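You operate a simulated robot arm through the tools that you are given. There is no shell and no other tool. Be economical: measure what you need, move in short steps, check, and stop when the job is done.

The job below is to be done with a simulated two-armed robot. You get a single attempt, and the scene is never put back.

Task
Take the lid off the clear jar with yellow lid and lay it down on the trial table. Then put two of the sample bottles from the trial table on the disc rack shelf. Then put the blue cap on the table beside the press. The order counts. Set down upright: sample bottle.

Only the result counts: the job must be done as asked and must still hold three seconds after the hand-in. Knocking over, shifting, dropping, spilling or breaking anything else fails it. Lids that push on must go on centred and level and be pressed home; caps that screw on are set level and turned clockwise until they are tight.

Robot
Two 7-joint arms with fingered hands on one trunk, on a base that drives. Base frame: it is fixed to the floor where the robot stands at the start and does not move with it; the origin is under the middle of the robot, x ahead of it, y to its left, z up; the surface under the hand at the start is at about z = 850. Lengths are in mm, angles in degrees, forces in N, time in s.
The left shoulder is at the start at [42, 163, 1061], the right one opposite. Places, roughly: clear jar with yellow lid (6x6x11 cm) [700, 100, 900]; disc rack shelf [-900, 1900, 400]; table beside the press (24x15 cm) [-2780, 200, 800]. Payload 4 kg a hand.
Tool frame (each hand has its own): the origin (TCP) lies between the finger pads and is the grasp point; the fingertips stand 36 mm ahead of it; z points along the fingers, y is the line along which they close. The gripper opens to 124 mm. The gripper's body begins 42 mm behind the TCP. The gripper is a hand of 4 fingers: y runs from the thumb to the fingers, the wrist lies at [-15, -99, -189] in the tool frame, and closing takes about 1.5 s.
Orientation is that of the tool frame in the base frame, as a unit quaternion [w, x, y, z]. With the fingers straight down and the wrist toward the robot, the tool's x, y and z point along [0, 1, 0], [1, 0, 0] and [0, 0, -1] of the base frame.

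Tools
- The arms move only by the tool nudge_tool. It takes "left_plan", "right_plan" or both (then of equal length, played together; a hand with none holds still); each is a list that holds one entry, the list of rows, each a list of 7 numbers: the shift along the tool's x, y, z in mm, then the turn, a rotation vector about the tool's x, y, z in degrees, then the opening, from 0 (shut) to 1 (fully open). In form: [[[tx, ty, tz, rx, ry, rz, claw], ...]]. A call has 1 to 8 rows; each row is the pose to reach, as a shift and turn from the pose commanded when the call began, along the tool's axes at that moment. A row lasts 0.2 s, in which the tool goes at most 50 mm and 8.6 degrees; a call with a longer step from one row to the next is refused whole, and so is a gripper value outside its range. A pose out of reach is approached as far as the arm can. The call stops where the force on the tool passes 40 N (or 10 N more than at its start, if that is more) or the arm is blocked; 0.2 s more then pass. The fingers move at their own pace (about 45 mm/s each) and stop on an object; they squeeze with about 33 N. The grip force told is the motor's: it shows also when the fingers shut on nothing. Time passes only in rows, and 0.2 s behind the last, so rows that repeat a pose let the fingers close. The reply holds the time, the measured pose of the TCP, the force on the tool along the base axes, the opening and the grip force, in the units named above and with some noise, with the torque about the TCP (base axes, N m) and any sound that the robot's microphone picked up.
- Cameras (640 x 400 px; columns grow to the right, rows downward): "scene" is now at [141.6, 38.8, 1299.2]; the picture's right is [0.42, -0.90, -0.07], its down [-0.45, -0.15, -0.88] and it looks along [0.79, 0.40, -0.47] (base axes); focal length 238 px, centre (320, 200). "left" rides on the left gripper at [-75, -86, -123] in its tool frame; the picture's right is [-0.70, -0.34, 0.63], its down [0.64, -0.68, 0.35] and it looks along [0.32, 0.65, 0.69] (tool axes); focal length 275 px, centre (320, 200). "right" rides on the right gripper at [75, -86, -123] in its tool frame; the picture's right is [-0.70, 0.34, -0.63], its down [-0.64, -0.68, 0.35] and it looks along [-0.32, 0.65, 0.69] (tool axes); focal length 275 px, centre (320, 200). There is no depth. A picture from a camera that has moved, and an enlarged one, comes with that camera's place and axes in the base frame and with its lens.
- camera(camera): a new picture of that camera. The clock stands still meanwhile.
- lift_body(by): slides the trunk up (or, below 0, down) by that many mm; the arms and the scene camera ride with it, the base frame stays. It gives what a move gives, with no picture.
- steer(legs): drives the robot by 1 to 6 legs, each [ahead, left, turn to the left] in mm, mm and degrees, along the robot's own axes; the way and the turn of a leg run together, so that a leg with both is an arc; at most 1500 mm and 180 degrees a leg. The arms and the cameras ride along, it lands a little off, and it stops where it bumps. It gives what a move gives.
- hand_shape(shape, hand): the hand has 4 fingers and takes this shape, open, in about a second: jaw (thumb against the fingers, like two jaws); tri (thumb and two fingers); tip (a fingertip pinch); poke (one finger out to press); point (the index stretched); flat (the hand flat); cup (the hand cupped); fist (a fist). The gripper value then closes the fingers along that shape, each until it touches; the sizes above hold for jaw. It gives what a move gives, with no picture.
- pan_tilt(pan, tilt): turns the head with the scene camera to pan (to the left, within 86 degrees either way) and tilt (down, from -29 to 69), counted from straight ahead of the robot. It gives what a move gives.
- close_up(camera, box): a new picture of the part [left, top, right, bottom] of that camera's present view, enlarged. The clock stands still meanwhile.
- finish_job(): hands the job in; it is judged then, once.

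Work in short steps. Places have to be worked out from the pictures, the camera data and where the tool is seen: move nearer, look again, correct. Check each grasp and each placing, and mend what went wrong. You have 165 turns and 130 pictures in all, those below and enlarged ones among them. Open the grippers and draw the arms clear of the work before you hand the job in, unless the task says otherwise; then end with one line.

The tools are called as a command line: name --argument value ..., lists and objects as JSON in quotes. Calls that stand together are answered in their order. nudge_tool: Moves the arms, as the interface text tells. Its arguments: {"type":"object","properties":{"left_plan":{"type":"array","items":{"type":"array","items":{"type":"array","items":{"type":"number"}}}},"right_plan":{"type":"array","items":{"type":"array","items":{"type":"array","items":{"type":"number"}}}}},"required":[]} The other tools are called the same way: lift_body (by) slides the trunk up or down; hand_shape (shape, hand) gives the hand a shape; steer (legs) drives the base; pan_tilt (pan, tilt) turns the head that bears the scene camera; camera (camera) takes a picture; close_up (camera, box) takes an enlarged picture of a part of a camera's view; finish_job () hands the job in.

At the start:

```text
t: 0.0
left_ee_pos: [507.6, 531.4, 1132.2]
left_ee_rot: [0.0, 0.707, 0.707, 0.0]
left_contact_force: [0.0, -1.1, -0.1]
left_moment: [-0.02, 0.01, -0.02]
left_finger_gap: 123.5
left_finger_force: 0.0
left_shape: jaw
right_ee_pos: [683.5, 39.0, 1141.1]
right_ee_rot: [0.0, 0.707, 0.707, 0.0]
right_contact_force: [0.6, 0.1, -0.1]
right_moment: [-0.01, -0.04, 0.0]
right_finger_gap: 123.5
right_finger_force: 0.1
right_shape: jaw
trunk travel left (down, up): [-225.0, 253.0]
robot x, y, heading: [1.6, 0.5, -0.2]
head pan, tilt: [25.3, 20.2]
```

scene: 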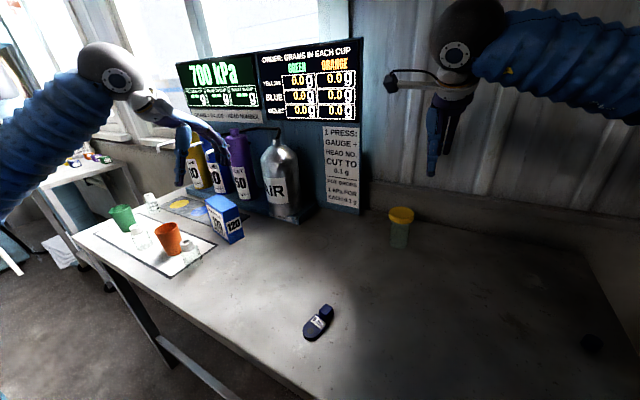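
right: 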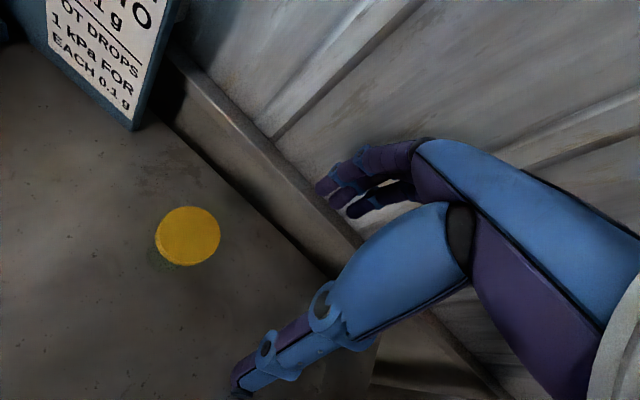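
left: 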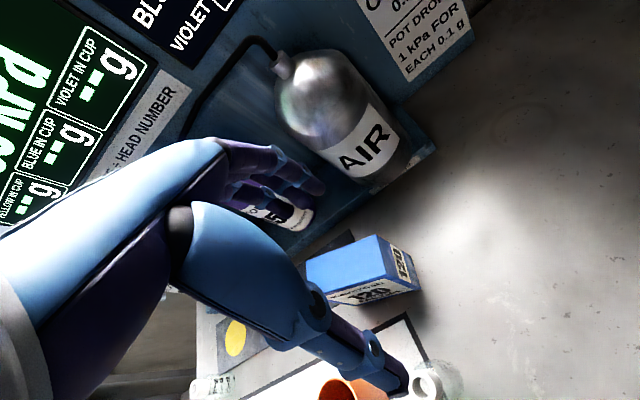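

The jar stands near (740, 95). I take enlarged views to find the sample bottles, the blue cap and the jar.

close_up --camera "scene" --box '[60, 160, 260, 285]'

close_up --camera "scene" --box '[290, 190, 450, 350]'

```text
3.20 times, centred on (160, 222) of scene
camera zoom: at [141.6, 38.8, 1299.2], right [0.42, -0.9, -0.07], down [-0.45, -0.15, -0.88], along [0.79, 0.4, -0.47], focal length 763 px, centre (832, 128)
```

zoom: 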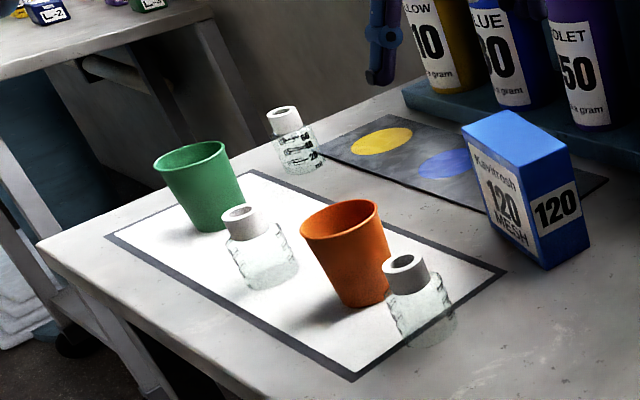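

```text
2.50 times, centred on (370, 270) of scene
camera zoom: at [141.6, 38.8, 1299.2], right [0.42, -0.9, -0.07], down [-0.45, -0.15, -0.88], along [0.79, 0.4, -0.47], focal length 596 px, centre (195, 25)
```

zoom: 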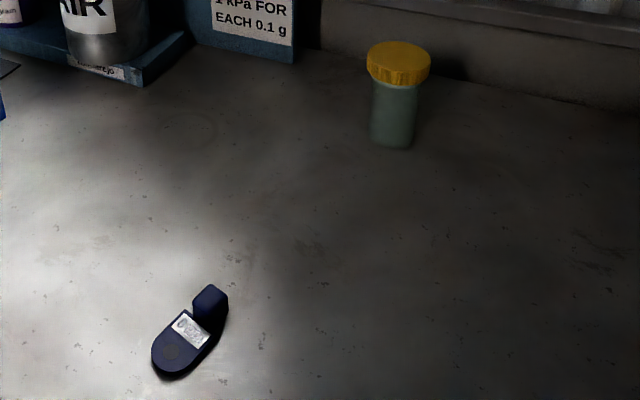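

Three sample bottles stand at the left end of the table, but I see no blue cap. I look around with the head.

pan_tilt --pan -40 --tilt 35

camera --camera "scene"

pan_tilt --pan 80 --tilt 20

camera --camera "scene"

```text
t: 1.4
left_ee_pos: [508.7, 532.1, 1133.2]
left_ee_rot: [0.001, 0.707, 0.707, 0.0]
left_contact_force: [0.3, -0.4, -0.2]
left_moment: [-0.02, 0.02, 0.01]
left_finger_gap: 123.4
left_finger_force: 0.0
left_shape: jaw
right_ee_pos: [682.5, 38.7, 1141.6]
right_ee_rot: [-0.001, 0.707, 0.707, 0.0]
right_contact_force: [0.3, 0.6, 0.6]
right_moment: [0.01, 0.0, 0.01]
right_finger_gap: 123.7
right_finger_force: 0.1
right_shape: jaw
trunk travel left (down, up): [-225.0, 253.0]
robot x, y, heading: [-2.7, -0.9, 0.0]
head pan, tilt: [-40.0, 35.0]
```

```text
124 pictures are left
camera scene: at [121.5, -57.5, 1278.6], right [-0.63, -0.77, 0.1], down [-0.56, 0.37, -0.74], along [0.53, -0.53, -0.66], focal length 238 px, centre (320, 200)
```

scene: 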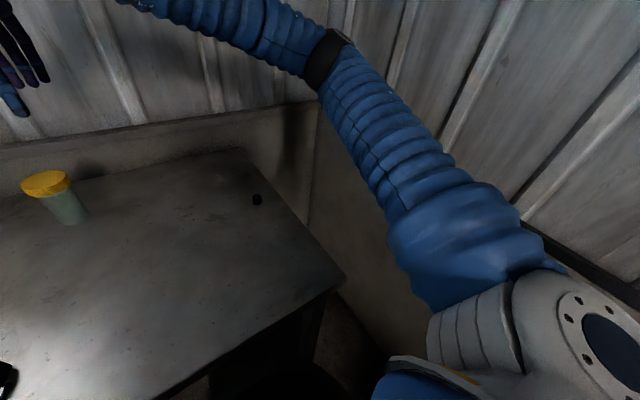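

```text
t: 3.4
left_ee_pos: [508.2, 530.6, 1131.6]
left_ee_rot: [0.0, 0.707, 0.707, 0.0]
left_contact_force: [0.4, 0.7, -0.6]
left_moment: [0.0, -0.03, 0.01]
left_finger_gap: 123.3
left_finger_force: 0.0
left_shape: jaw
right_ee_pos: [683.3, 38.5, 1140.2]
right_ee_rot: [0.0, 0.707, 0.707, 0.0]
right_contact_force: [0.8, 0.5, -0.4]
right_moment: [0.0, 0.04, -0.01]
right_finger_gap: 123.7
right_finger_force: 0.1
right_shape: jaw
trunk travel left (down, up): [-225.0, 253.0]
robot x, y, heading: [2.7, 2.3, 0.2]
head pan, tilt: [80.0, 20.0]
```

```text
123 pictures are left
camera scene: at [74.5, 90.8, 1310.0], right [0.97, -0.17, -0.15], down [-0.2, -0.34, -0.92], along [0.11, 0.93, -0.36], focal length 238 px, centre (320, 200)
```

scene: 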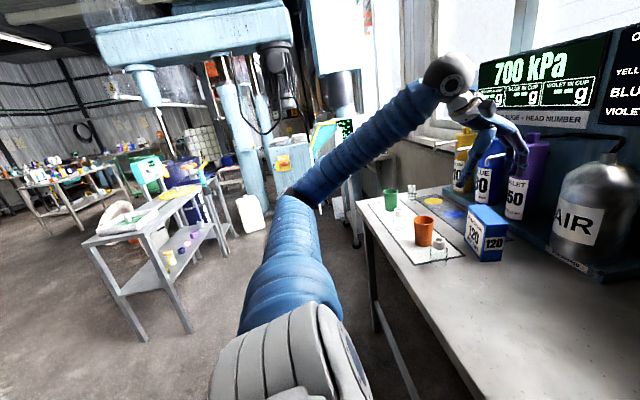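

There is a small dark thing at the right end of the table, and a rack with a lower shelf at left. I enlarge both.

close_up --camera "scene" --box '[70, 140, 260, 340]'

pan_tilt --pan -30 --tilt 30

camera --camera "scene"

```text
2.00 times, centred on (165, 240) of scene
camera zoom: at [74.5, 90.8, 1310.0], right [0.97, -0.17, -0.15], down [-0.2, -0.34, -0.92], along [0.11, 0.93, -0.36], focal length 477 px, centre (630, 120)
```

zoom: 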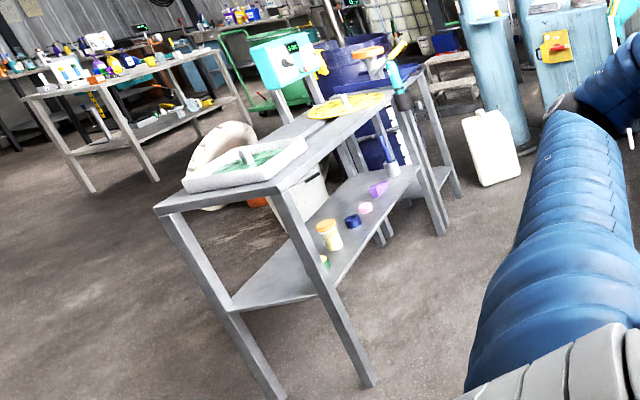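

```text
t: 5.2
left_ee_pos: [507.9, 532.2, 1132.2]
left_ee_rot: [0.0, 0.707, 0.708, -0.001]
left_contact_force: [-0.3, 0.7, 0.3]
left_moment: [0.02, 0.0, -0.04]
left_finger_gap: 123.5
left_finger_force: 0.0
left_shape: jaw
right_ee_pos: [683.3, 39.5, 1140.6]
right_ee_rot: [0.0, 0.707, 0.707, 0.0]
right_contact_force: [-0.3, -0.3, -0.7]
right_moment: [-0.01, 0.02, -0.01]
right_finger_gap: 123.7
right_finger_force: 0.0
right_shape: jaw
trunk travel left (down, up): [-225.0, 253.0]
robot x, y, heading: [-0.3, -0.6, 0.1]
head pan, tilt: [-30.0, 30.0]
```

```text
121 pictures are left
camera scene: at [133.4, -46.1, 1284.6], right [-0.49, -0.87, 0.08], down [-0.56, 0.25, -0.79], along [0.66, -0.43, -0.61], focal length 238 px, centre (320, 200)
```

scene: 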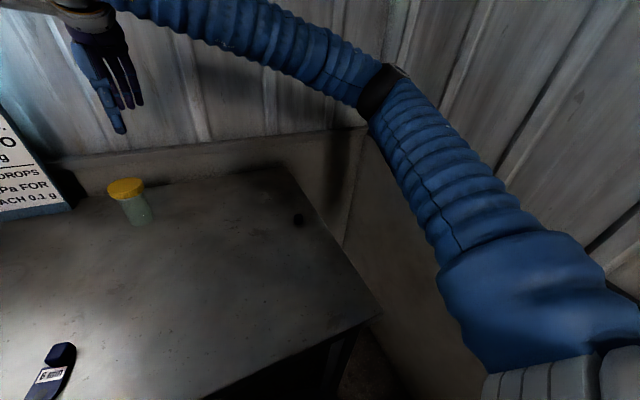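

The rack's lower shelf holds a blue cap. I enlarge the dark thing on the table to see whether it is another candidate.

close_up --camera "scene" --box '[260, 190, 340, 240]'

close_up --camera "scene" --box '[90, 160, 180, 240]'

```text
8.00 times, centred on (300, 215) of scene
camera zoom: at [133.4, -46.1, 1284.6], right [-0.49, -0.87, 0.08], down [-0.56, 0.25, -0.79], along [0.66, -0.43, -0.61], focal length 1908 px, centre (480, 80)
```

zoom: 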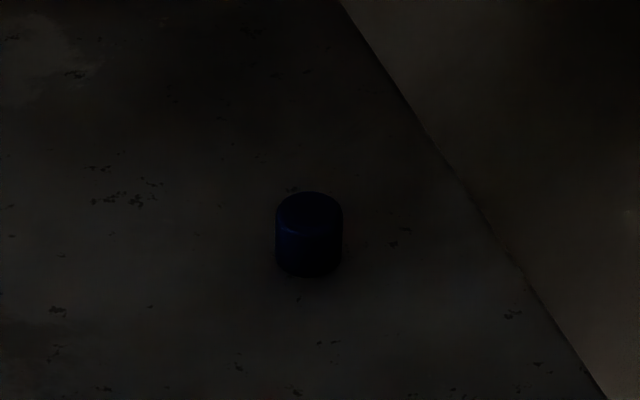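

```text
5.00 times, centred on (135, 200) of scene
camera zoom: at [133.4, -46.1, 1284.6], right [-0.49, -0.87, 0.08], down [-0.56, 0.25, -0.79], along [0.66, -0.43, -0.61], focal length 1192 px, centre (1245, 200)
```

zoom: 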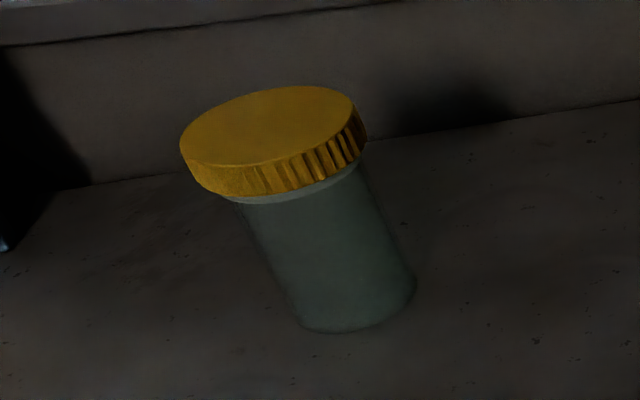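

The small object at about (850, −300) on the table is a blue cap; the jar lid is ribbed, so it screws. I'll hold the jar with the left hand from the side and turn the lid with the right, so I first turn the left hand sideways up high.

nudge_tool --left_plan '[[[-16, 6, 1, 0, -8.5, 0, 1], [-32, 12, 3, 0, -17, 0, 1], [-48, 18, 4, 0, -25.5, 0, 1], [-65, 25, 6, 0, -34, 0, 1], [-82, 32, 7, 0, -42.5, 0, 1], [-100, 40, 9, 0, -51, 0, 1], [-116, 46, 10, 0, -59.5, 0, 1], [-132, 52, 12, 0, -68, 0, 1]]]'

camera --camera "right"

```text
t: 7.0
left_ee_pos: [560.3, 398.9, 1120.3]
left_ee_rot: [0.396, 0.586, 0.586, -0.396]
left_contact_force: [0.2, -0.2, -0.4]
left_moment: [0.0, -0.02, 0.03]
left_finger_gap: 123.7
left_finger_force: 0.1
left_shape: jaw
right_ee_pos: [683.8, 39.1, 1139.7]
right_ee_rot: [-0.001, 0.707, 0.707, -0.001]
right_contact_force: [0.6, 0.3, 0.0]
right_moment: [0.02, 0.0, -0.02]
right_finger_gap: 123.4
right_finger_force: 0.1
right_shape: jaw
trunk travel left (down, up): [-225.0, 253.0]
robot x, y, heading: [0.5, 1.6, 0.0]
head pan, tilt: [-30.0, 30.0]
```

```text
118 pictures are left
camera right: at [597.9, 113.9, 1263.5], right [0.34, -0.7, 0.63], down [-0.68, -0.65, -0.34], along [0.65, -0.32, -0.69], focal length 275 px, centre (320, 200)
```

right: 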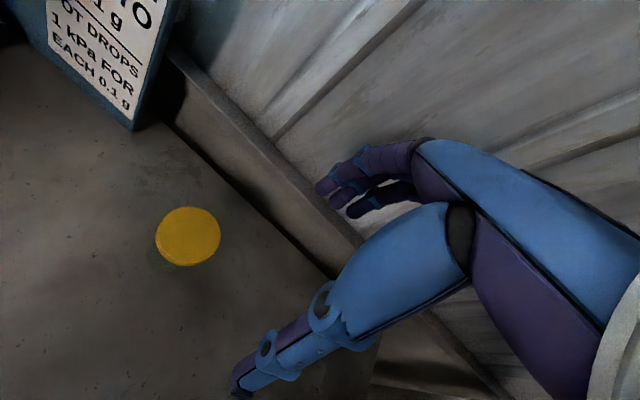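

Right-camera ray puts the lid centre at about (717, 94). I bring the left hand, with 20° yaw, to a stand-off in front-left of the jar.

nudge_tool --left_plan '[[[8, 18, 33, -3.1, 0, -1.25, 1], [16, 35, 66, -6.2, 0, -2.5, 1], [25, 53, 99, -9.3, 0, -3.75, 1], [33, 70, 131, -12.4, 0, -5, 1], [41, 88, 164, -15.5, 0, -6.25, 1], [49.7, 105, 197, -18.5, 0, -7.5, 1]]]'

camera --camera "left"

pan_tilt --pan 10 --tilt 35

camera --camera "scene"

```text
t: 8.6
left_ee_pos: [629.9, 273.4, 1032.4]
left_ee_rot: [0.475, 0.471, 0.687, -0.281]
left_contact_force: [0.7, -0.3, -0.6]
left_moment: [-0.05, -0.03, -0.02]
left_finger_gap: 123.8
left_finger_force: 0.1
left_shape: jaw
right_ee_pos: [658.1, 59.4, 1144.2]
right_ee_rot: [-0.003, 0.693, 0.721, 0.006]
right_contact_force: [0.9, -0.5, -0.2]
right_moment: [0.04, 0.06, -0.01]
right_finger_gap: 123.8
right_finger_force: 0.1
right_shape: jaw
trunk travel left (down, up): [-225.0, 253.0]
robot x, y, heading: [-13.6, 11.2, 2.5]
head pan, tilt: [-30.0, 30.0]
stopped in row 6 (left hand): the arm was blocked; the commanded pose is now the measured one
```

```text
117 pictures are left
camera left: at [512.0, 313.5, 1143.1], right [0.01, -0.93, 0.37], down [-0.56, -0.31, -0.77], along [0.83, -0.2, -0.52], focal length 275 px, centre (320, 200)
```

left: 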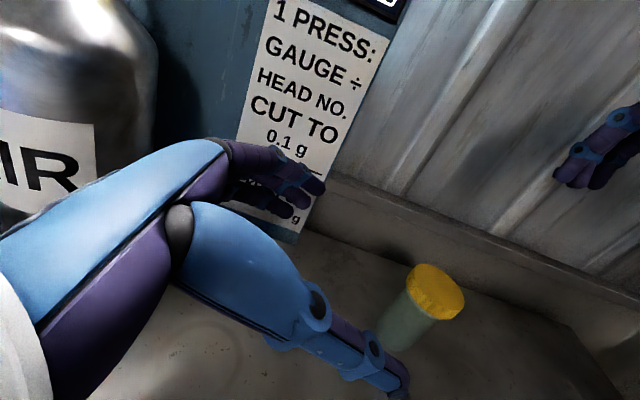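

```text
t: 9.7
left_ee_pos: [627.8, 277.6, 1028.8]
left_ee_rot: [0.475, 0.469, 0.688, -0.286]
left_contact_force: [-0.5, 0.0, 0.3]
left_moment: [0.03, -0.03, -0.01]
left_finger_gap: 123.7
left_finger_force: 0.1
left_shape: jaw
right_ee_pos: [654.2, 66.6, 1150.0]
right_ee_rot: [-0.001, 0.692, 0.722, 0.007]
right_contact_force: [-0.7, 0.3, 0.4]
right_moment: [0.01, 0.01, 0.03]
right_finger_gap: 123.5
right_finger_force: 0.2
right_shape: jaw
trunk travel left (down, up): [-225.0, 253.0]
robot x, y, heading: [-14.2, 9.0, 2.4]
head pan, tilt: [10.0, 35.0]
```

```text
116 pictures are left
camera scene: at [111.5, 18.3, 1277.7], right [0.21, -0.98, -0.03], down [-0.67, -0.12, -0.73], along [0.71, 0.18, -0.68], focal length 238 px, centre (320, 200)
```

scene: 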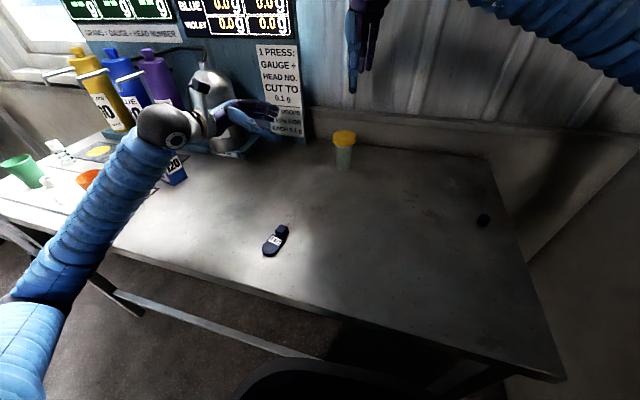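

The left arm was blocked and the base slewed 2.5°. I look closely at what was touched before moving further.

close_up --camera "scene" --box '[60, 40, 310, 200]'

pan_tilt --pan 60 --tilt 30

camera --camera "scene"

```text
2.50 times, centred on (185, 120) of scene
camera zoom: at [111.5, 18.3, 1277.7], right [0.21, -0.98, -0.03], down [-0.67, -0.12, -0.73], along [0.71, 0.18, -0.68], focal length 596 px, centre (658, 400)
```

zoom: 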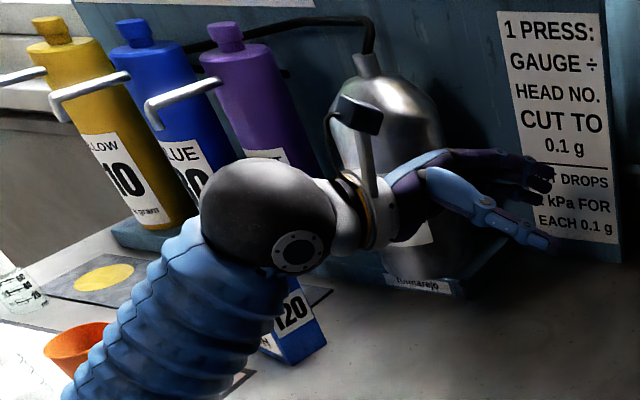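

```text
t: 10.9
left_ee_pos: [627.8, 274.8, 1026.8]
left_ee_rot: [0.475, 0.469, 0.687, -0.286]
left_contact_force: [-0.3, -0.1, -0.1]
left_moment: [0.0, 0.0, -0.04]
left_finger_gap: 124.0
left_finger_force: 0.0
left_shape: jaw
right_ee_pos: [654.7, 67.8, 1148.9]
right_ee_rot: [0.001, 0.692, 0.721, 0.006]
right_contact_force: [-0.3, -0.9, -0.4]
right_moment: [0.02, 0.02, 0.0]
right_finger_gap: 123.9
right_finger_force: 0.0
right_shape: jaw
trunk travel left (down, up): [-225.0, 253.0]
robot x, y, heading: [-12.8, 11.9, 2.3]
head pan, tilt: [60.0, 30.0]
```

```text
114 pictures are left
camera scene: at [68.8, 79.7, 1291.9], right [0.88, -0.46, -0.13], down [-0.35, -0.44, -0.83], along [0.33, 0.77, -0.55], focal length 238 px, centre (320, 200)
```

scene: 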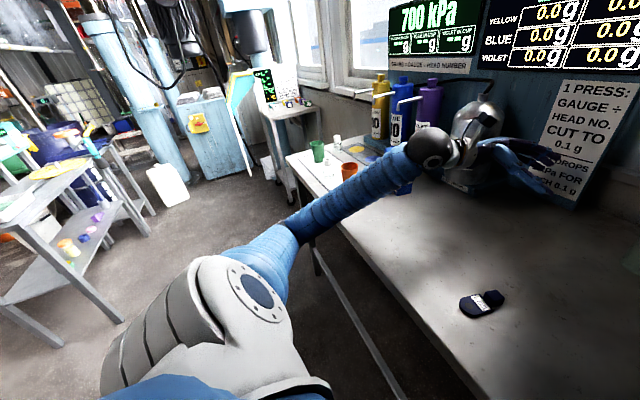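

Nothing appears displaced. I retreat the left hand a little up and back, to see whether the arm moves freely and the base reading settles.

nudge_tool --left_plan '[[[-10, -10, -30, 0, 0, 0, 1], [-20, -20, -60, 0, 0, 0, 1]]]'

camera --camera "right"

```text
t: 11.5
left_ee_pos: [607.2, 314.6, 1054.1]
left_ee_rot: [0.471, 0.467, 0.687, -0.297]
left_contact_force: [0.7, 0.1, 0.3]
left_moment: [0.02, 0.05, 0.02]
left_finger_gap: 123.8
left_finger_force: 0.1
left_shape: jaw
right_ee_pos: [669.3, 70.3, 1140.9]
right_ee_rot: [0.0, 0.696, 0.718, 0.0]
right_contact_force: [-0.6, 0.1, 0.5]
right_moment: [0.02, -0.04, -0.04]
right_finger_gap: 123.6
right_finger_force: 0.0
right_shape: jaw
trunk travel left (down, up): [-225.0, 253.0]
robot x, y, heading: [-11.2, 10.8, 1.7]
head pan, tilt: [60.0, 30.0]
```

```text
113 pictures are left
camera right: at [580.5, 141.5, 1264.2], right [0.36, -0.69, 0.63], down [-0.66, -0.67, -0.35], along [0.66, -0.29, -0.69], focal length 275 px, centre (320, 200)
```

right: 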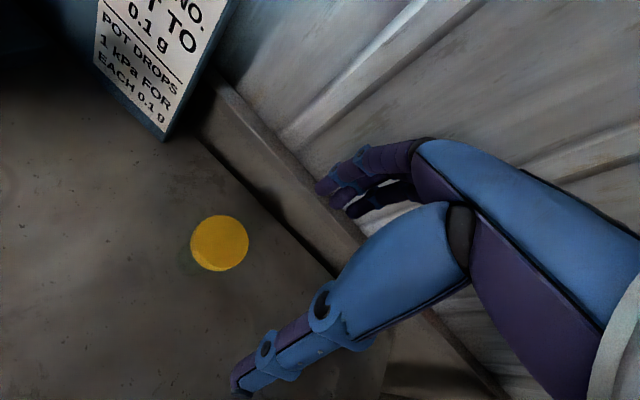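

Retreating let the right arm settle back, so the left elbow/forearm was probably levering on the table's front edge. I raise the trunk so the elbow stays clear.

lift_body --by 180

camera --camera "scene"

```text
t: 13.5
left_ee_pos: [604.9, 317.0, 1236.1]
left_ee_rot: [0.472, 0.466, 0.687, -0.296]
left_contact_force: [0.0, 0.4, -0.6]
left_moment: [-0.03, -0.04, 0.02]
left_finger_gap: 123.9
left_finger_force: 0.1
left_shape: jaw
right_ee_pos: [667.3, 73.3, 1320.6]
right_ee_rot: [0.0, 0.694, 0.72, 0.0]
right_contact_force: [-0.2, 0.3, -0.3]
right_moment: [0.02, 0.04, 0.01]
right_finger_gap: 123.7
right_finger_force: 0.0
right_shape: jaw
trunk travel left (down, up): [-405.0, 73.0]
robot x, y, heading: [-10.5, 7.5, 2.2]
head pan, tilt: [60.0, 30.0]
```

```text
112 pictures are left
camera scene: at [23.7, 89.1, 1483.6], right [0.88, -0.47, -0.01], down [-0.25, -0.44, -0.86], along [0.4, 0.76, -0.51], focal length 238 px, centre (320, 200)
```

scene: 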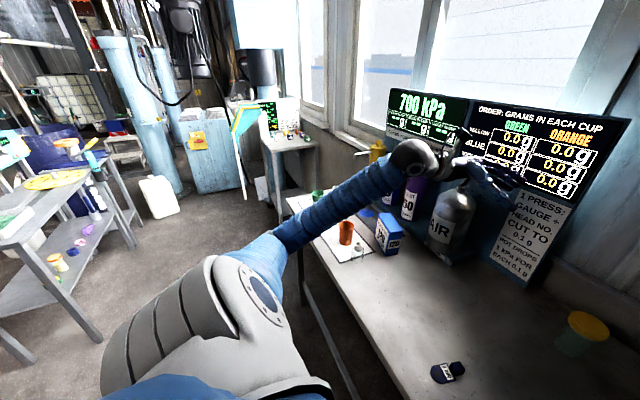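

The head axes confirm the robot had been tilted and now is level. I bring the left hand down again towards (660, 240, 1000), now from a higher shoulder.

nudge_tool --left_plan '[[[30, 2, 29, 0, 0, 0, 1], [61, 4, 58, 0, 0, 0, 1], [92, 6, 87, 0, 0, 0, 1], [122, 8, 116, 0, 0, 0, 1], [153, 10, 146, 0, 0, 0, 1], [183.7, 12.7, 174.9, 0, 0, 0, 1]]]'

camera --camera "scene"

camera --camera "left"

```text
t: 14.9
left_ee_pos: [661.2, 241.1, 1001.0]
left_ee_rot: [0.472, 0.466, 0.688, -0.296]
left_contact_force: [0.1, -0.5, 0.5]
left_moment: [0.03, 0.01, 0.02]
left_finger_gap: 124.0
left_finger_force: 0.1
left_shape: jaw
right_ee_pos: [668.1, 73.5, 1321.0]
right_ee_rot: [-0.001, 0.695, 0.719, -0.001]
right_contact_force: [0.0, -0.2, 0.3]
right_moment: [-0.03, 0.03, -0.02]
right_finger_gap: 123.8
right_finger_force: 0.1
right_shape: jaw
trunk travel left (down, up): [-405.0, 73.0]
robot x, y, heading: [-12.8, 12.8, 2.0]
head pan, tilt: [60.0, 30.0]
```

```text
111 pictures are left
camera scene: at [23.9, 88.7, 1483.6], right [0.88, -0.47, -0.01], down [-0.25, -0.44, -0.86], along [0.4, 0.76, -0.51], focal length 238 px, centre (320, 200)
```

scene: 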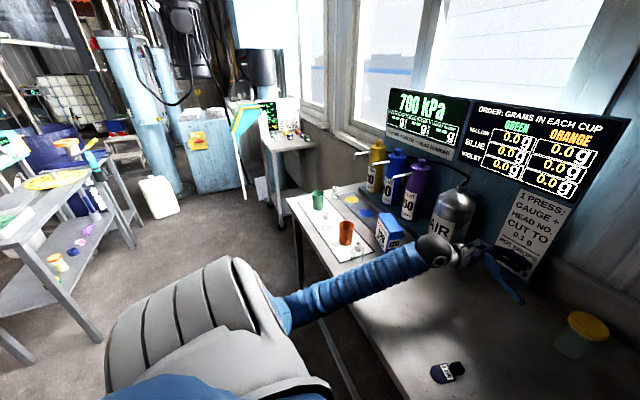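

```text
110 pictures are left
camera left: at [545.0, 284.7, 1113.9], right [0.01, -0.92, 0.39], down [-0.57, -0.33, -0.75], along [0.82, -0.22, -0.53], focal length 275 px, centre (320, 200)
```

left: 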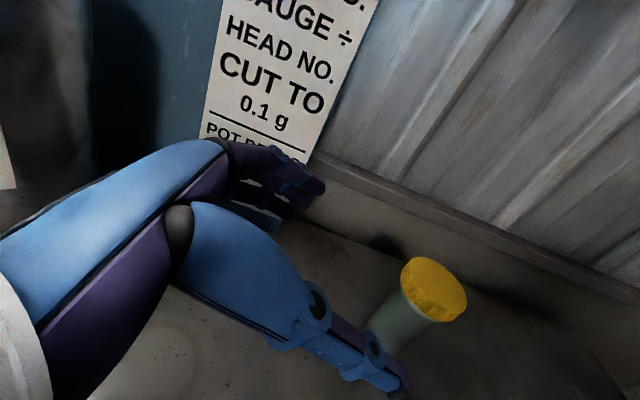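

Moving free now, lid still near (715, 95). I lower the left hand to grip height at the stand-off.

nudge_tool --left_plan '[[[33, -1.2, 13.5, 0, 0, 0, 1], [66, -2.4, 27, 0, 0, 0, 1], [98.9, -3.5, 40.4, 0, 0, 0, 1]]]'

camera --camera "left"

camera --camera "right"

```text
t: 15.9
left_ee_pos: [657.1, 242.3, 941.3]
left_ee_rot: [0.491, 0.479, 0.675, -0.271]
left_contact_force: [-0.6, -0.1, -0.8]
left_moment: [-0.03, -0.01, -0.04]
left_finger_gap: 124.0
left_finger_force: 0.1
left_shape: jaw
right_ee_pos: [654.9, 62.7, 1326.6]
right_ee_rot: [-0.001, 0.694, 0.72, 0.006]
right_contact_force: [-0.4, -0.1, 0.1]
right_moment: [0.02, -0.03, -0.02]
right_finger_gap: 123.8
right_finger_force: 0.1
right_shape: jaw
trunk travel left (down, up): [-405.0, 73.0]
robot x, y, heading: [-13.1, 10.9, 2.3]
head pan, tilt: [60.0, 30.0]
stopped in row 3 (left hand): the arm was blocked; the commanded pose is now the measured one
```

```text
109 pictures are left
camera left: at [533.8, 284.4, 1046.2], right [-0.01, -0.93, 0.37], down [-0.52, -0.31, -0.79], along [0.85, -0.2, -0.48], focal length 275 px, centre (320, 200)
```

left: 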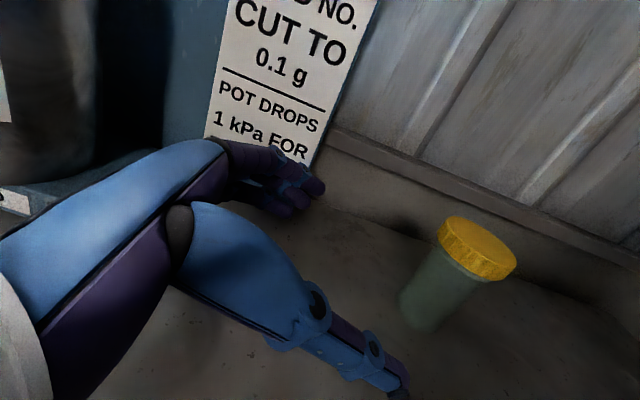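

```text
108 pictures are left
camera right: at [566.3, 132.8, 1449.2], right [0.36, -0.69, 0.63], down [-0.65, -0.67, -0.36], along [0.67, -0.28, -0.69], focal length 275 px, centre (320, 200)
```

right: 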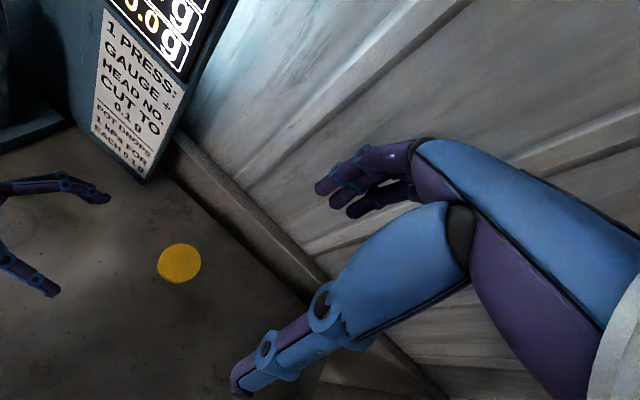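

Blocked again with the base tilting. I look down at the left arm and table edge to see the contact.

camera --camera "scene"

pan_tilt --pan 45 --tilt 60

camera --camera "scene"

```text
107 pictures are left
camera scene: at [9.5, 75.6, 1483.9], right [0.88, -0.47, -0.01], down [-0.24, -0.43, -0.87], along [0.4, 0.77, -0.5], focal length 238 px, centre (320, 200)
```

scene: 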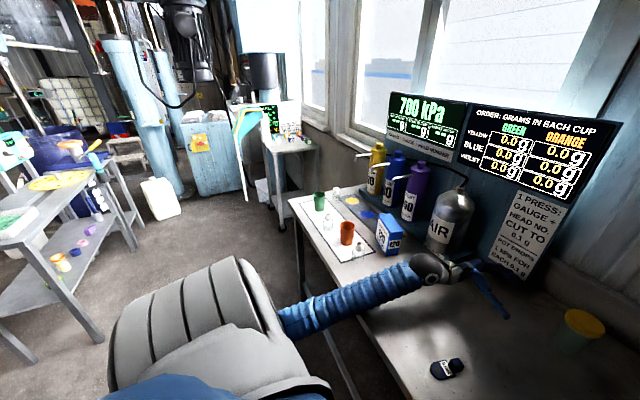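

```text
t: 16.8
left_ee_pos: [656.2, 242.8, 940.7]
left_ee_rot: [0.491, 0.479, 0.675, -0.273]
left_contact_force: [-0.5, 0.1, 0.9]
left_moment: [0.01, 0.0, -0.01]
left_finger_gap: 123.8
left_finger_force: 0.2
left_shape: jaw
right_ee_pos: [656.1, 65.0, 1326.7]
right_ee_rot: [0.001, 0.694, 0.72, 0.005]
right_contact_force: [0.2, -0.2, 0.6]
right_moment: [0.04, 0.0, 0.02]
right_finger_gap: 123.9
right_finger_force: 0.1
right_shape: jaw
trunk travel left (down, up): [-405.0, 73.0]
robot x, y, heading: [-15.8, 10.6, 2.4]
head pan, tilt: [45.0, 60.0]
```

```text
106 pictures are left
camera scene: at [12.7, 47.4, 1442.8], right [0.73, -0.68, -0.01], down [-0.59, -0.63, -0.5], along [0.34, 0.37, -0.86], focal length 238 px, centre (320, 200)
```

scene: 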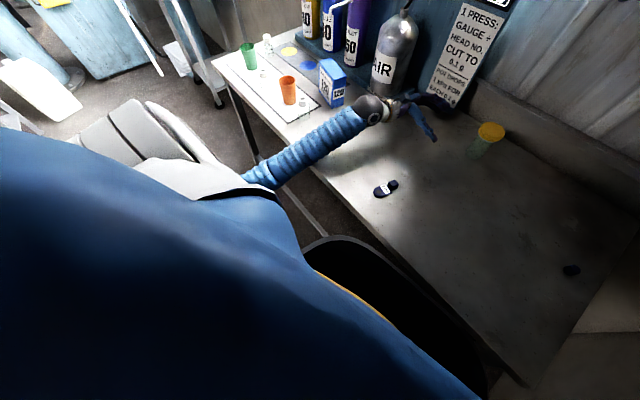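

The trunk is pushed back and right, so the contact is on the elbow/forearm at the table's front edge, not the hand. I lift the hand free, raise the trunk fully and back the base off by 130 mm to give the elbow room.

nudge_tool --left_plan '[[[-30, 0, -13, 0, 0, 0, 1], [-60, 0, -26, 0, 0, 0, 1], [-90, 0, -39, 0, 0, 0, 1]]]'

lift_body --by 60

steer --legs '[[-130, 0, -2]]'

pan_tilt --pan 35 --tilt 50

camera --camera "scene"

```text
t: 17.6
left_ee_pos: [655.2, 249.1, 1021.1]
left_ee_rot: [0.485, 0.471, 0.681, -0.282]
left_contact_force: [-0.1, 0.3, 0.1]
left_moment: [-0.01, -0.01, 0.02]
left_finger_gap: 123.6
left_finger_force: 0.1
left_shape: jaw
right_ee_pos: [666.0, 73.5, 1321.4]
right_ee_rot: [0.0, 0.695, 0.719, 0.0]
right_contact_force: [-1.0, 0.3, 0.8]
right_moment: [-0.04, -0.01, -0.01]
right_finger_gap: 123.5
right_finger_force: 0.1
right_shape: jaw
trunk travel left (down, up): [-405.0, 73.0]
robot x, y, heading: [-14.3, 11.5, 2.2]
head pan, tilt: [45.0, 60.0]
```

```text
t: 18.6
left_ee_pos: [657.1, 248.9, 1079.8]
left_ee_rot: [0.484, 0.473, 0.68, -0.282]
left_contact_force: [-0.3, -0.5, 0.3]
left_moment: [-0.03, 0.02, 0.0]
left_finger_gap: 124.1
left_finger_force: 0.1
left_shape: jaw
right_ee_pos: [667.3, 74.2, 1380.0]
right_ee_rot: [-0.001, 0.695, 0.719, 0.0]
right_contact_force: [0.3, -0.9, 0.5]
right_moment: [-0.02, -0.04, -0.01]
right_finger_gap: 123.6
right_finger_force: 0.0
right_shape: jaw
trunk travel left (down, up): [-465.0, 13.0]
robot x, y, heading: [-10.7, 11.5, 2.1]
head pan, tilt: [45.0, 60.0]
```

```text
t: 19.9
left_ee_pos: [533.9, 221.8, 1080.1]
left_ee_rot: [0.479, 0.486, 0.671, -0.29]
left_contact_force: [-0.1, 0.9, -0.6]
left_moment: [0.05, 0.0, 0.03]
left_finger_gap: 124.0
left_finger_force: 0.1
left_shape: jaw
right_ee_pos: [538.3, 46.0, 1380.8]
right_ee_rot: [-0.001, 0.708, 0.706, -0.001]
right_contact_force: [-0.2, -0.2, 0.8]
right_moment: [0.0, 0.03, 0.02]
right_finger_gap: 124.1
right_finger_force: 0.0
right_shape: jaw
trunk travel left (down, up): [-465.0, 13.0]
robot x, y, heading: [-145.0, 11.8, -0.3]
head pan, tilt: [45.0, 60.0]
```

```text
t: 20.6
left_ee_pos: [534.3, 222.3, 1079.6]
left_ee_rot: [0.48, 0.485, 0.671, -0.29]
left_contact_force: [0.7, 0.1, 0.7]
left_moment: [0.02, 0.0, 0.01]
left_finger_gap: 124.0
left_finger_force: 0.0
left_shape: jaw
right_ee_pos: [538.0, 46.5, 1381.1]
right_ee_rot: [-0.001, 0.707, 0.707, 0.0]
right_contact_force: [0.0, 0.3, 0.4]
right_moment: [0.0, 0.03, 0.04]
right_finger_gap: 123.6
right_finger_force: 0.1
right_shape: jaw
trunk travel left (down, up): [-465.0, 13.0]
robot x, y, heading: [-142.9, 7.4, -0.1]
head pan, tilt: [35.0, 50.0]
```

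```text
105 pictures are left
camera scene: at [-93.6, 51.8, 1515.0], right [0.57, -0.82, 0.0], down [-0.63, -0.44, -0.64], along [0.53, 0.37, -0.77], focal length 238 px, centre (320, 200)
```

scene: 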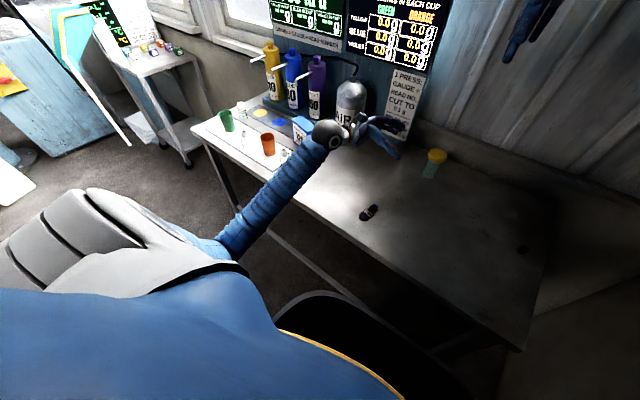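

I now swing the left hand to a stand-off in front of the jar with a steeper (about 38°) downward tilt, which keeps wrist and elbow higher.

nudge_tool --left_plan '[[[18, 29, 15, 0, 4, -1.2, 1], [36, 58, 30, 0, 8, -2.4, 1], [54, 88, 45, 0, 12, -3.6, 1], [72, 117.5, 60, 0, 16, -4.7, 1]]]'

camera --camera "left"

```text
t: 21.6
left_ee_pos: [660.7, 241.0, 997.4]
left_ee_rot: [0.368, 0.493, 0.751, -0.239]
left_contact_force: [-0.7, 0.1, -0.3]
left_moment: [-0.01, 0.05, 0.0]
left_finger_gap: 124.0
left_finger_force: 0.0
left_shape: jaw
right_ee_pos: [540.3, 46.7, 1380.5]
right_ee_rot: [-0.001, 0.708, 0.706, -0.001]
right_contact_force: [0.6, -0.5, 0.5]
right_moment: [-0.02, -0.03, 0.01]
right_finger_gap: 124.0
right_finger_force: 0.0
right_shape: jaw
trunk travel left (down, up): [-465.0, 13.0]
robot x, y, heading: [-146.9, 7.2, -0.2]
head pan, tilt: [35.0, 50.0]
```

```text
104 pictures are left
camera left: at [561.6, 254.1, 1131.0], right [0.06, -0.99, 0.16], down [-0.67, -0.16, -0.72], along [0.74, -0.06, -0.67], focal length 275 px, centre (320, 200)
```

left: 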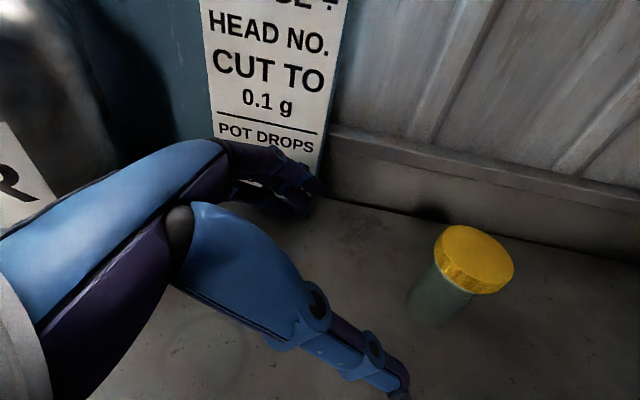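

Lid again near (714, 96), jar upright. Too steep a tilt would bring the palm against the lid, so I lower while flattening the hand to about 20°.

nudge_tool --left_plan '[[[24, 0, 12, 0, -4.5, 0, 1], [47, 1, 24, 0, -9, 0, 1], [70, 1, 36, 0, -13.5, 0, 1], [94, 1.7, 48, 0, -18, 0, 1]]]'

camera --camera "left"

```text
t: 22.6
left_ee_pos: [656.1, 259.6, 897.0]
left_ee_rot: [0.483, 0.45, 0.684, -0.312]
left_contact_force: [0.1, 0.0, -0.1]
left_moment: [-0.03, -0.01, 0.0]
left_finger_gap: 124.0
left_finger_force: 0.1
left_shape: jaw
right_ee_pos: [538.8, 46.7, 1380.4]
right_ee_rot: [-0.001, 0.708, 0.706, -0.001]
right_contact_force: [-0.5, -0.3, 0.2]
right_moment: [0.04, 0.02, 0.03]
right_finger_gap: 123.6
right_finger_force: 0.0
right_shape: jaw
trunk travel left (down, up): [-465.0, 13.0]
robot x, y, heading: [-140.5, 7.7, -0.2]
head pan, tilt: [35.0, 50.0]
```

```text
103 pictures are left
camera left: at [540.9, 309.1, 1007.8], right [0.02, -0.9, 0.44], down [-0.58, -0.37, -0.73], along [0.82, -0.24, -0.53], focal length 275 px, centre (320, 200)
```

left: 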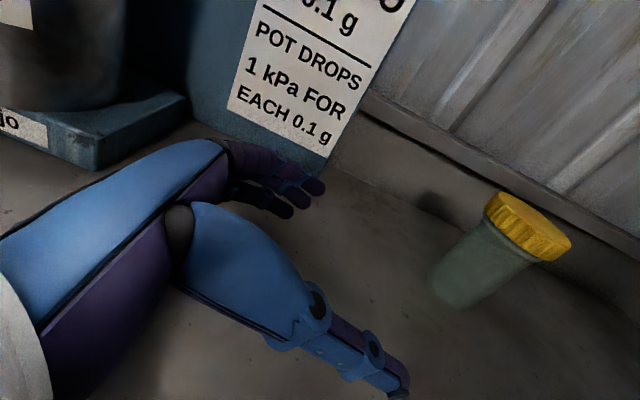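

Clear now. Jar axis is about (712, 95); I slide the open left hand horizontally around the jar body at z≈890.

nudge_tool --left_plan '[[[-10, -8, 32, 0, 0, 0, 1], [-20, -12, 64, 0, 0, 0, 1], [-30, -14.7, 95, 0, 0, 0, 1], [-40, -14.7, 127, 0, 0, 0, 1], [-50, -14.7, 158, 0, 0, 0, 1]]]'

camera --camera "left"

pan_tilt --pan 8 --tilt 45

close_up --camera "scene" --box '[200, 60, 440, 210]'

```text
t: 24.1
left_ee_pos: [678.4, 212.4, 917.6]
left_ee_rot: [0.509, 0.427, 0.692, -0.282]
left_contact_force: [0.0, 0.3, -0.2]
left_moment: [-0.04, 0.02, -0.02]
left_finger_gap: 124.0
left_finger_force: 0.0
left_shape: jaw
right_ee_pos: [508.6, 143.7, 1387.2]
right_ee_rot: [0.003, 0.676, 0.737, 0.005]
right_contact_force: [0.1, -0.7, 0.2]
right_moment: [0.04, -0.01, 0.0]
right_finger_gap: 123.8
right_finger_force: 0.1
right_shape: jaw
trunk travel left (down, up): [-465.0, 13.0]
robot x, y, heading: [-155.2, 52.5, 4.9]
head pan, tilt: [35.0, 50.0]
stopped in row 5 (left hand): the arm was blocked; the commanded pose is now the measured one
```

```text
102 pictures are left
camera left: at [554.4, 251.5, 1025.0], right [0.08, -0.89, 0.44], down [-0.51, -0.41, -0.75], along [0.85, -0.17, -0.49], focal length 275 px, centre (320, 200)
```

left: 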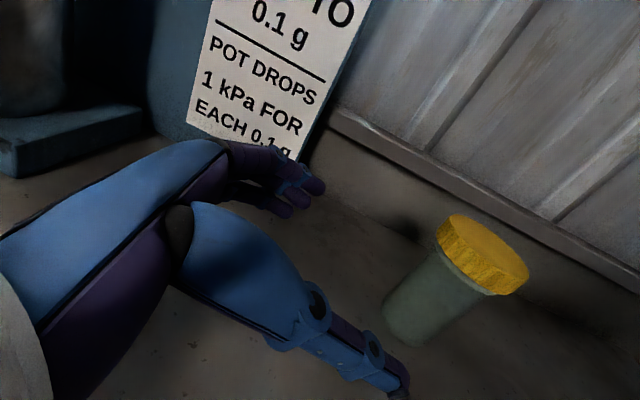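

```text
t: 25.0
left_ee_pos: [677.7, 211.2, 917.9]
left_ee_rot: [0.508, 0.427, 0.692, -0.284]
left_contact_force: [0.9, 0.1, 1.3]
left_moment: [-0.02, 0.01, 0.01]
left_finger_gap: 123.7
left_finger_force: 0.1
left_shape: jaw
right_ee_pos: [507.9, 144.2, 1390.8]
right_ee_rot: [0.004, 0.677, 0.736, 0.005]
right_contact_force: [0.8, -0.5, 0.1]
right_moment: [-0.02, 0.0, 0.0]
right_finger_gap: 123.9
right_finger_force: 0.1
right_shape: jaw
trunk travel left (down, up): [-465.0, 13.0]
robot x, y, heading: [-152.8, 47.4, 4.8]
head pan, tilt: [8.0, 45.0]
```

```text
2.67 times, centred on (320, 135) of scene
camera zoom: at [-104.7, 62.8, 1523.1], right [0.22, -0.97, 0.0], down [-0.68, -0.16, -0.72], along [0.7, 0.16, -0.7], focal length 636 px, centre (320, 373)
```

zoom: 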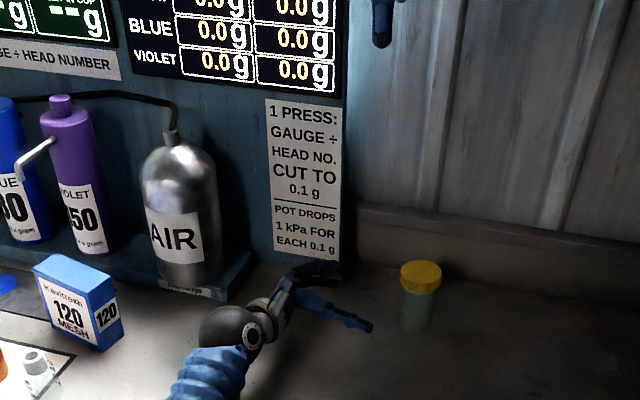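

Blocked again, this time the base was turned 5°. I look at the elbow region from the head.

pan_tilt --pan 70 --tilt 50

camera --camera "scene"

pan_tilt --pan 25 --tilt 65

camera --camera "scene"

```text
t: 26.3
left_ee_pos: [676.4, 211.3, 919.0]
left_ee_rot: [0.51, 0.427, 0.691, -0.284]
left_contact_force: [0.3, -0.2, 0.0]
left_moment: [-0.01, -0.02, 0.01]
left_finger_gap: 123.6
left_finger_force: 0.0
left_shape: jaw
right_ee_pos: [507.9, 144.0, 1390.1]
right_ee_rot: [0.005, 0.677, 0.736, 0.006]
right_contact_force: [0.1, -0.7, 0.3]
right_moment: [0.03, -0.01, -0.04]
right_finger_gap: 124.1
right_finger_force: 0.0
right_shape: jaw
trunk travel left (down, up): [-465.0, 13.0]
robot x, y, heading: [-148.4, 51.0, 4.9]
head pan, tilt: [70.0, 50.0]
```

```text
100 pictures are left
camera scene: at [-163.4, 119.6, 1515.5], right [0.96, -0.26, 0.01], down [-0.19, -0.74, -0.65], along [0.18, 0.62, -0.76], focal length 238 px, centre (320, 200)
```

scene: 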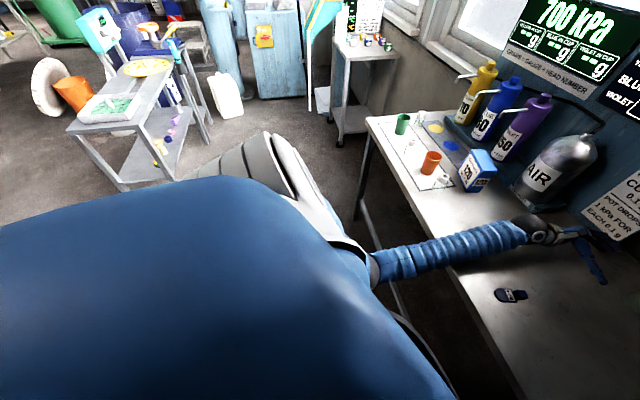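

```text
t: 27.4
left_ee_pos: [679.2, 210.3, 920.0]
left_ee_rot: [0.508, 0.428, 0.691, -0.286]
left_contact_force: [-0.2, 0.1, -0.2]
left_moment: [0.01, -0.02, -0.02]
left_finger_gap: 124.0
left_finger_force: 0.1
left_shape: jaw
right_ee_pos: [507.2, 144.4, 1390.0]
right_ee_rot: [0.003, 0.676, 0.737, 0.005]
right_contact_force: [0.4, 0.0, 0.2]
right_moment: [-0.02, -0.03, 0.0]
right_finger_gap: 123.8
right_finger_force: 0.1
right_shape: jaw
trunk travel left (down, up): [-465.0, 13.0]
robot x, y, heading: [-151.1, 53.7, 4.8]
head pan, tilt: [25.0, 65.0]
```

```text
99 pictures are left
camera scene: at [-130.2, 75.7, 1497.8], right [0.5, -0.87, 0.0], down [-0.78, -0.45, -0.43], along [0.38, 0.21, -0.9], focal length 238 px, centre (320, 200)
```

scene: 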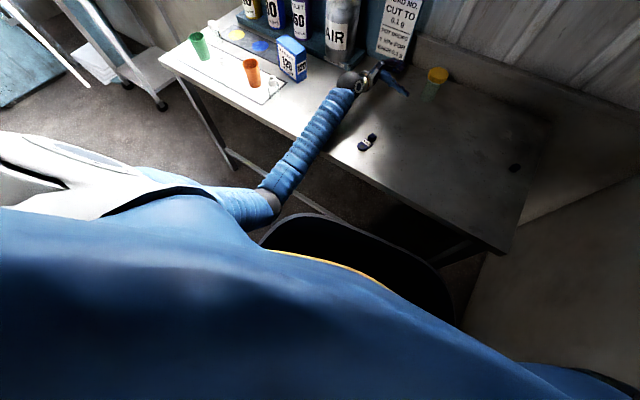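

The picture shows the left elbow joint pressed against the robot's own waist: that is the blockage. I retreat the left hand, reduce its yaw, then shift the base right and forward so the elbow stays outboard.

nudge_tool --left_plan '[[[-8, 0, -45, 0, 0, 0, 1], [-15, 0, -90, 4, 0, 1.4, 1], [-23, 0, -135, 8, 0, 2.8, 1], [-31, 0, -180, 12, -0.5, 4.2, 1], [-38, 0, -225, 16.5, -0.7, 5.6, 1], [-46, 0, -270, 20.8, -0.9, 7.1, 1]]]'

steer --legs '[[68, -146, -5]]'

camera --camera "left"

camera --camera "right"

```text
t: 28.8
left_ee_pos: [574.3, 423.5, 1032.7]
left_ee_rot: [0.44, 0.547, 0.6, -0.384]
left_contact_force: [0.0, -0.6, -0.4]
left_moment: [0.0, 0.0, -0.01]
left_finger_gap: 123.9
left_finger_force: 0.1
left_shape: jaw
right_ee_pos: [527.2, 146.2, 1380.2]
right_ee_rot: [-0.001, 0.678, 0.735, -0.001]
right_contact_force: [-0.3, 0.5, -0.7]
right_moment: [0.01, 0.03, -0.03]
right_finger_gap: 123.9
right_finger_force: 0.1
right_shape: jaw
trunk travel left (down, up): [-465.0, 13.0]
robot x, y, heading: [-152.1, 44.7, 5.0]
head pan, tilt: [25.0, 65.0]
```

```text
t: 30.2
left_ee_pos: [676.7, 216.9, 1034.4]
left_ee_rot: [0.423, 0.571, 0.577, -0.402]
left_contact_force: [0.2, -0.2, 0.4]
left_moment: [-0.02, 0.0, -0.03]
left_finger_gap: 123.8
left_finger_force: 0.1
left_shape: jaw
right_ee_pos: [606.2, -55.9, 1377.9]
right_ee_rot: [-0.002, 0.708, 0.707, -0.001]
right_contact_force: [1.2, -0.7, -0.5]
right_moment: [-0.01, 0.02, -0.03]
right_finger_gap: 123.7
right_finger_force: 0.1
right_shape: jaw
trunk travel left (down, up): [-465.0, 13.0]
robot x, y, heading: [-77.9, -88.4, 0.1]
head pan, tilt: [25.0, 65.0]
```

```text
98 pictures are left
camera left: at [586.3, 307.8, 1141.5], right [-0.33, -0.83, 0.45], down [-0.66, -0.14, -0.73], along [0.67, -0.54, -0.51], focal length 275 px, centre (320, 200)
```

left: 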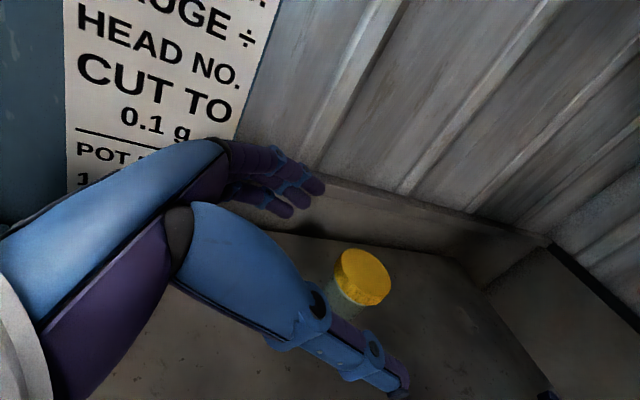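

```text
97 pictures are left
camera right: at [521.2, 18.9, 1502.6], right [0.34, -0.7, 0.63], down [-0.68, -0.64, -0.34], along [0.65, -0.32, -0.69], focal length 275 px, centre (320, 200)
```

right: 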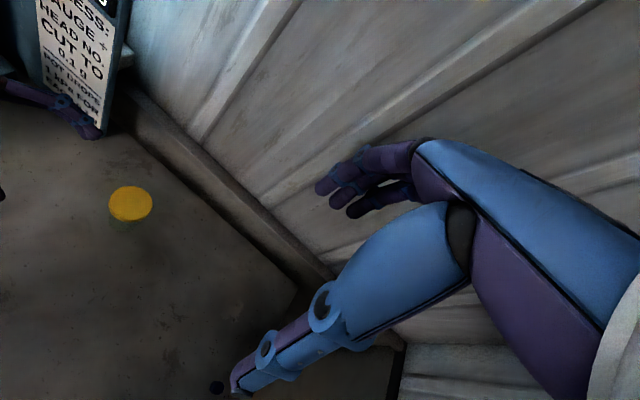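

Hand now points along −y at 18° down. I lower it beside the jar to z≈890, watching for another block.

nudge_tool --left_plan '[[[36, 9, 6, 0, 0, 0, 1], [72, 18, 12, 0, 0, 0, 1], [108, 27, 19, 0, 0, 0, 1], [144, 35, 25, 0, 0, 0, 1]]]'

camera --camera "left"

```text
t: 31.2
left_ee_pos: [708.6, 245.3, 904.6]
left_ee_rot: [0.425, 0.575, 0.578, -0.393]
left_contact_force: [0.5, 0.5, -0.3]
left_moment: [-0.02, -0.01, 0.02]
left_finger_gap: 124.0
left_finger_force: 0.1
left_shape: jaw
right_ee_pos: [599.8, -56.1, 1385.1]
right_ee_rot: [0.001, 0.707, 0.707, 0.002]
right_contact_force: [-0.2, 0.1, -1.0]
right_moment: [-0.06, -0.02, -0.04]
right_finger_gap: 123.9
right_finger_force: 0.1
right_shape: jaw
trunk travel left (down, up): [-465.0, 13.0]
robot x, y, heading: [-76.4, -90.4, 0.4]
head pan, tilt: [25.0, 65.0]
```

```text
96 pictures are left
camera left: at [617.7, 335.3, 1012.8], right [-0.33, -0.84, 0.44], down [-0.65, -0.13, -0.75], along [0.68, -0.53, -0.5], focal length 275 px, centre (320, 200)
```

left: 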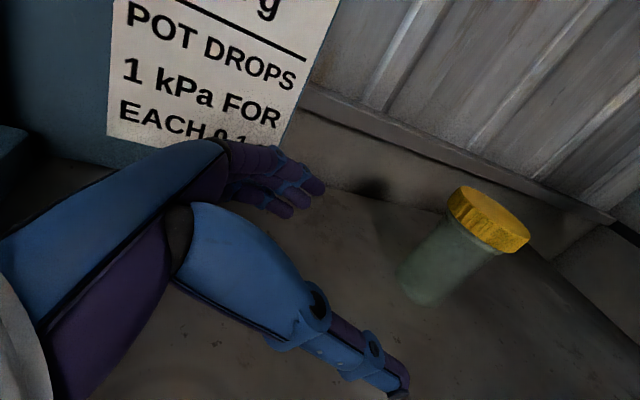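

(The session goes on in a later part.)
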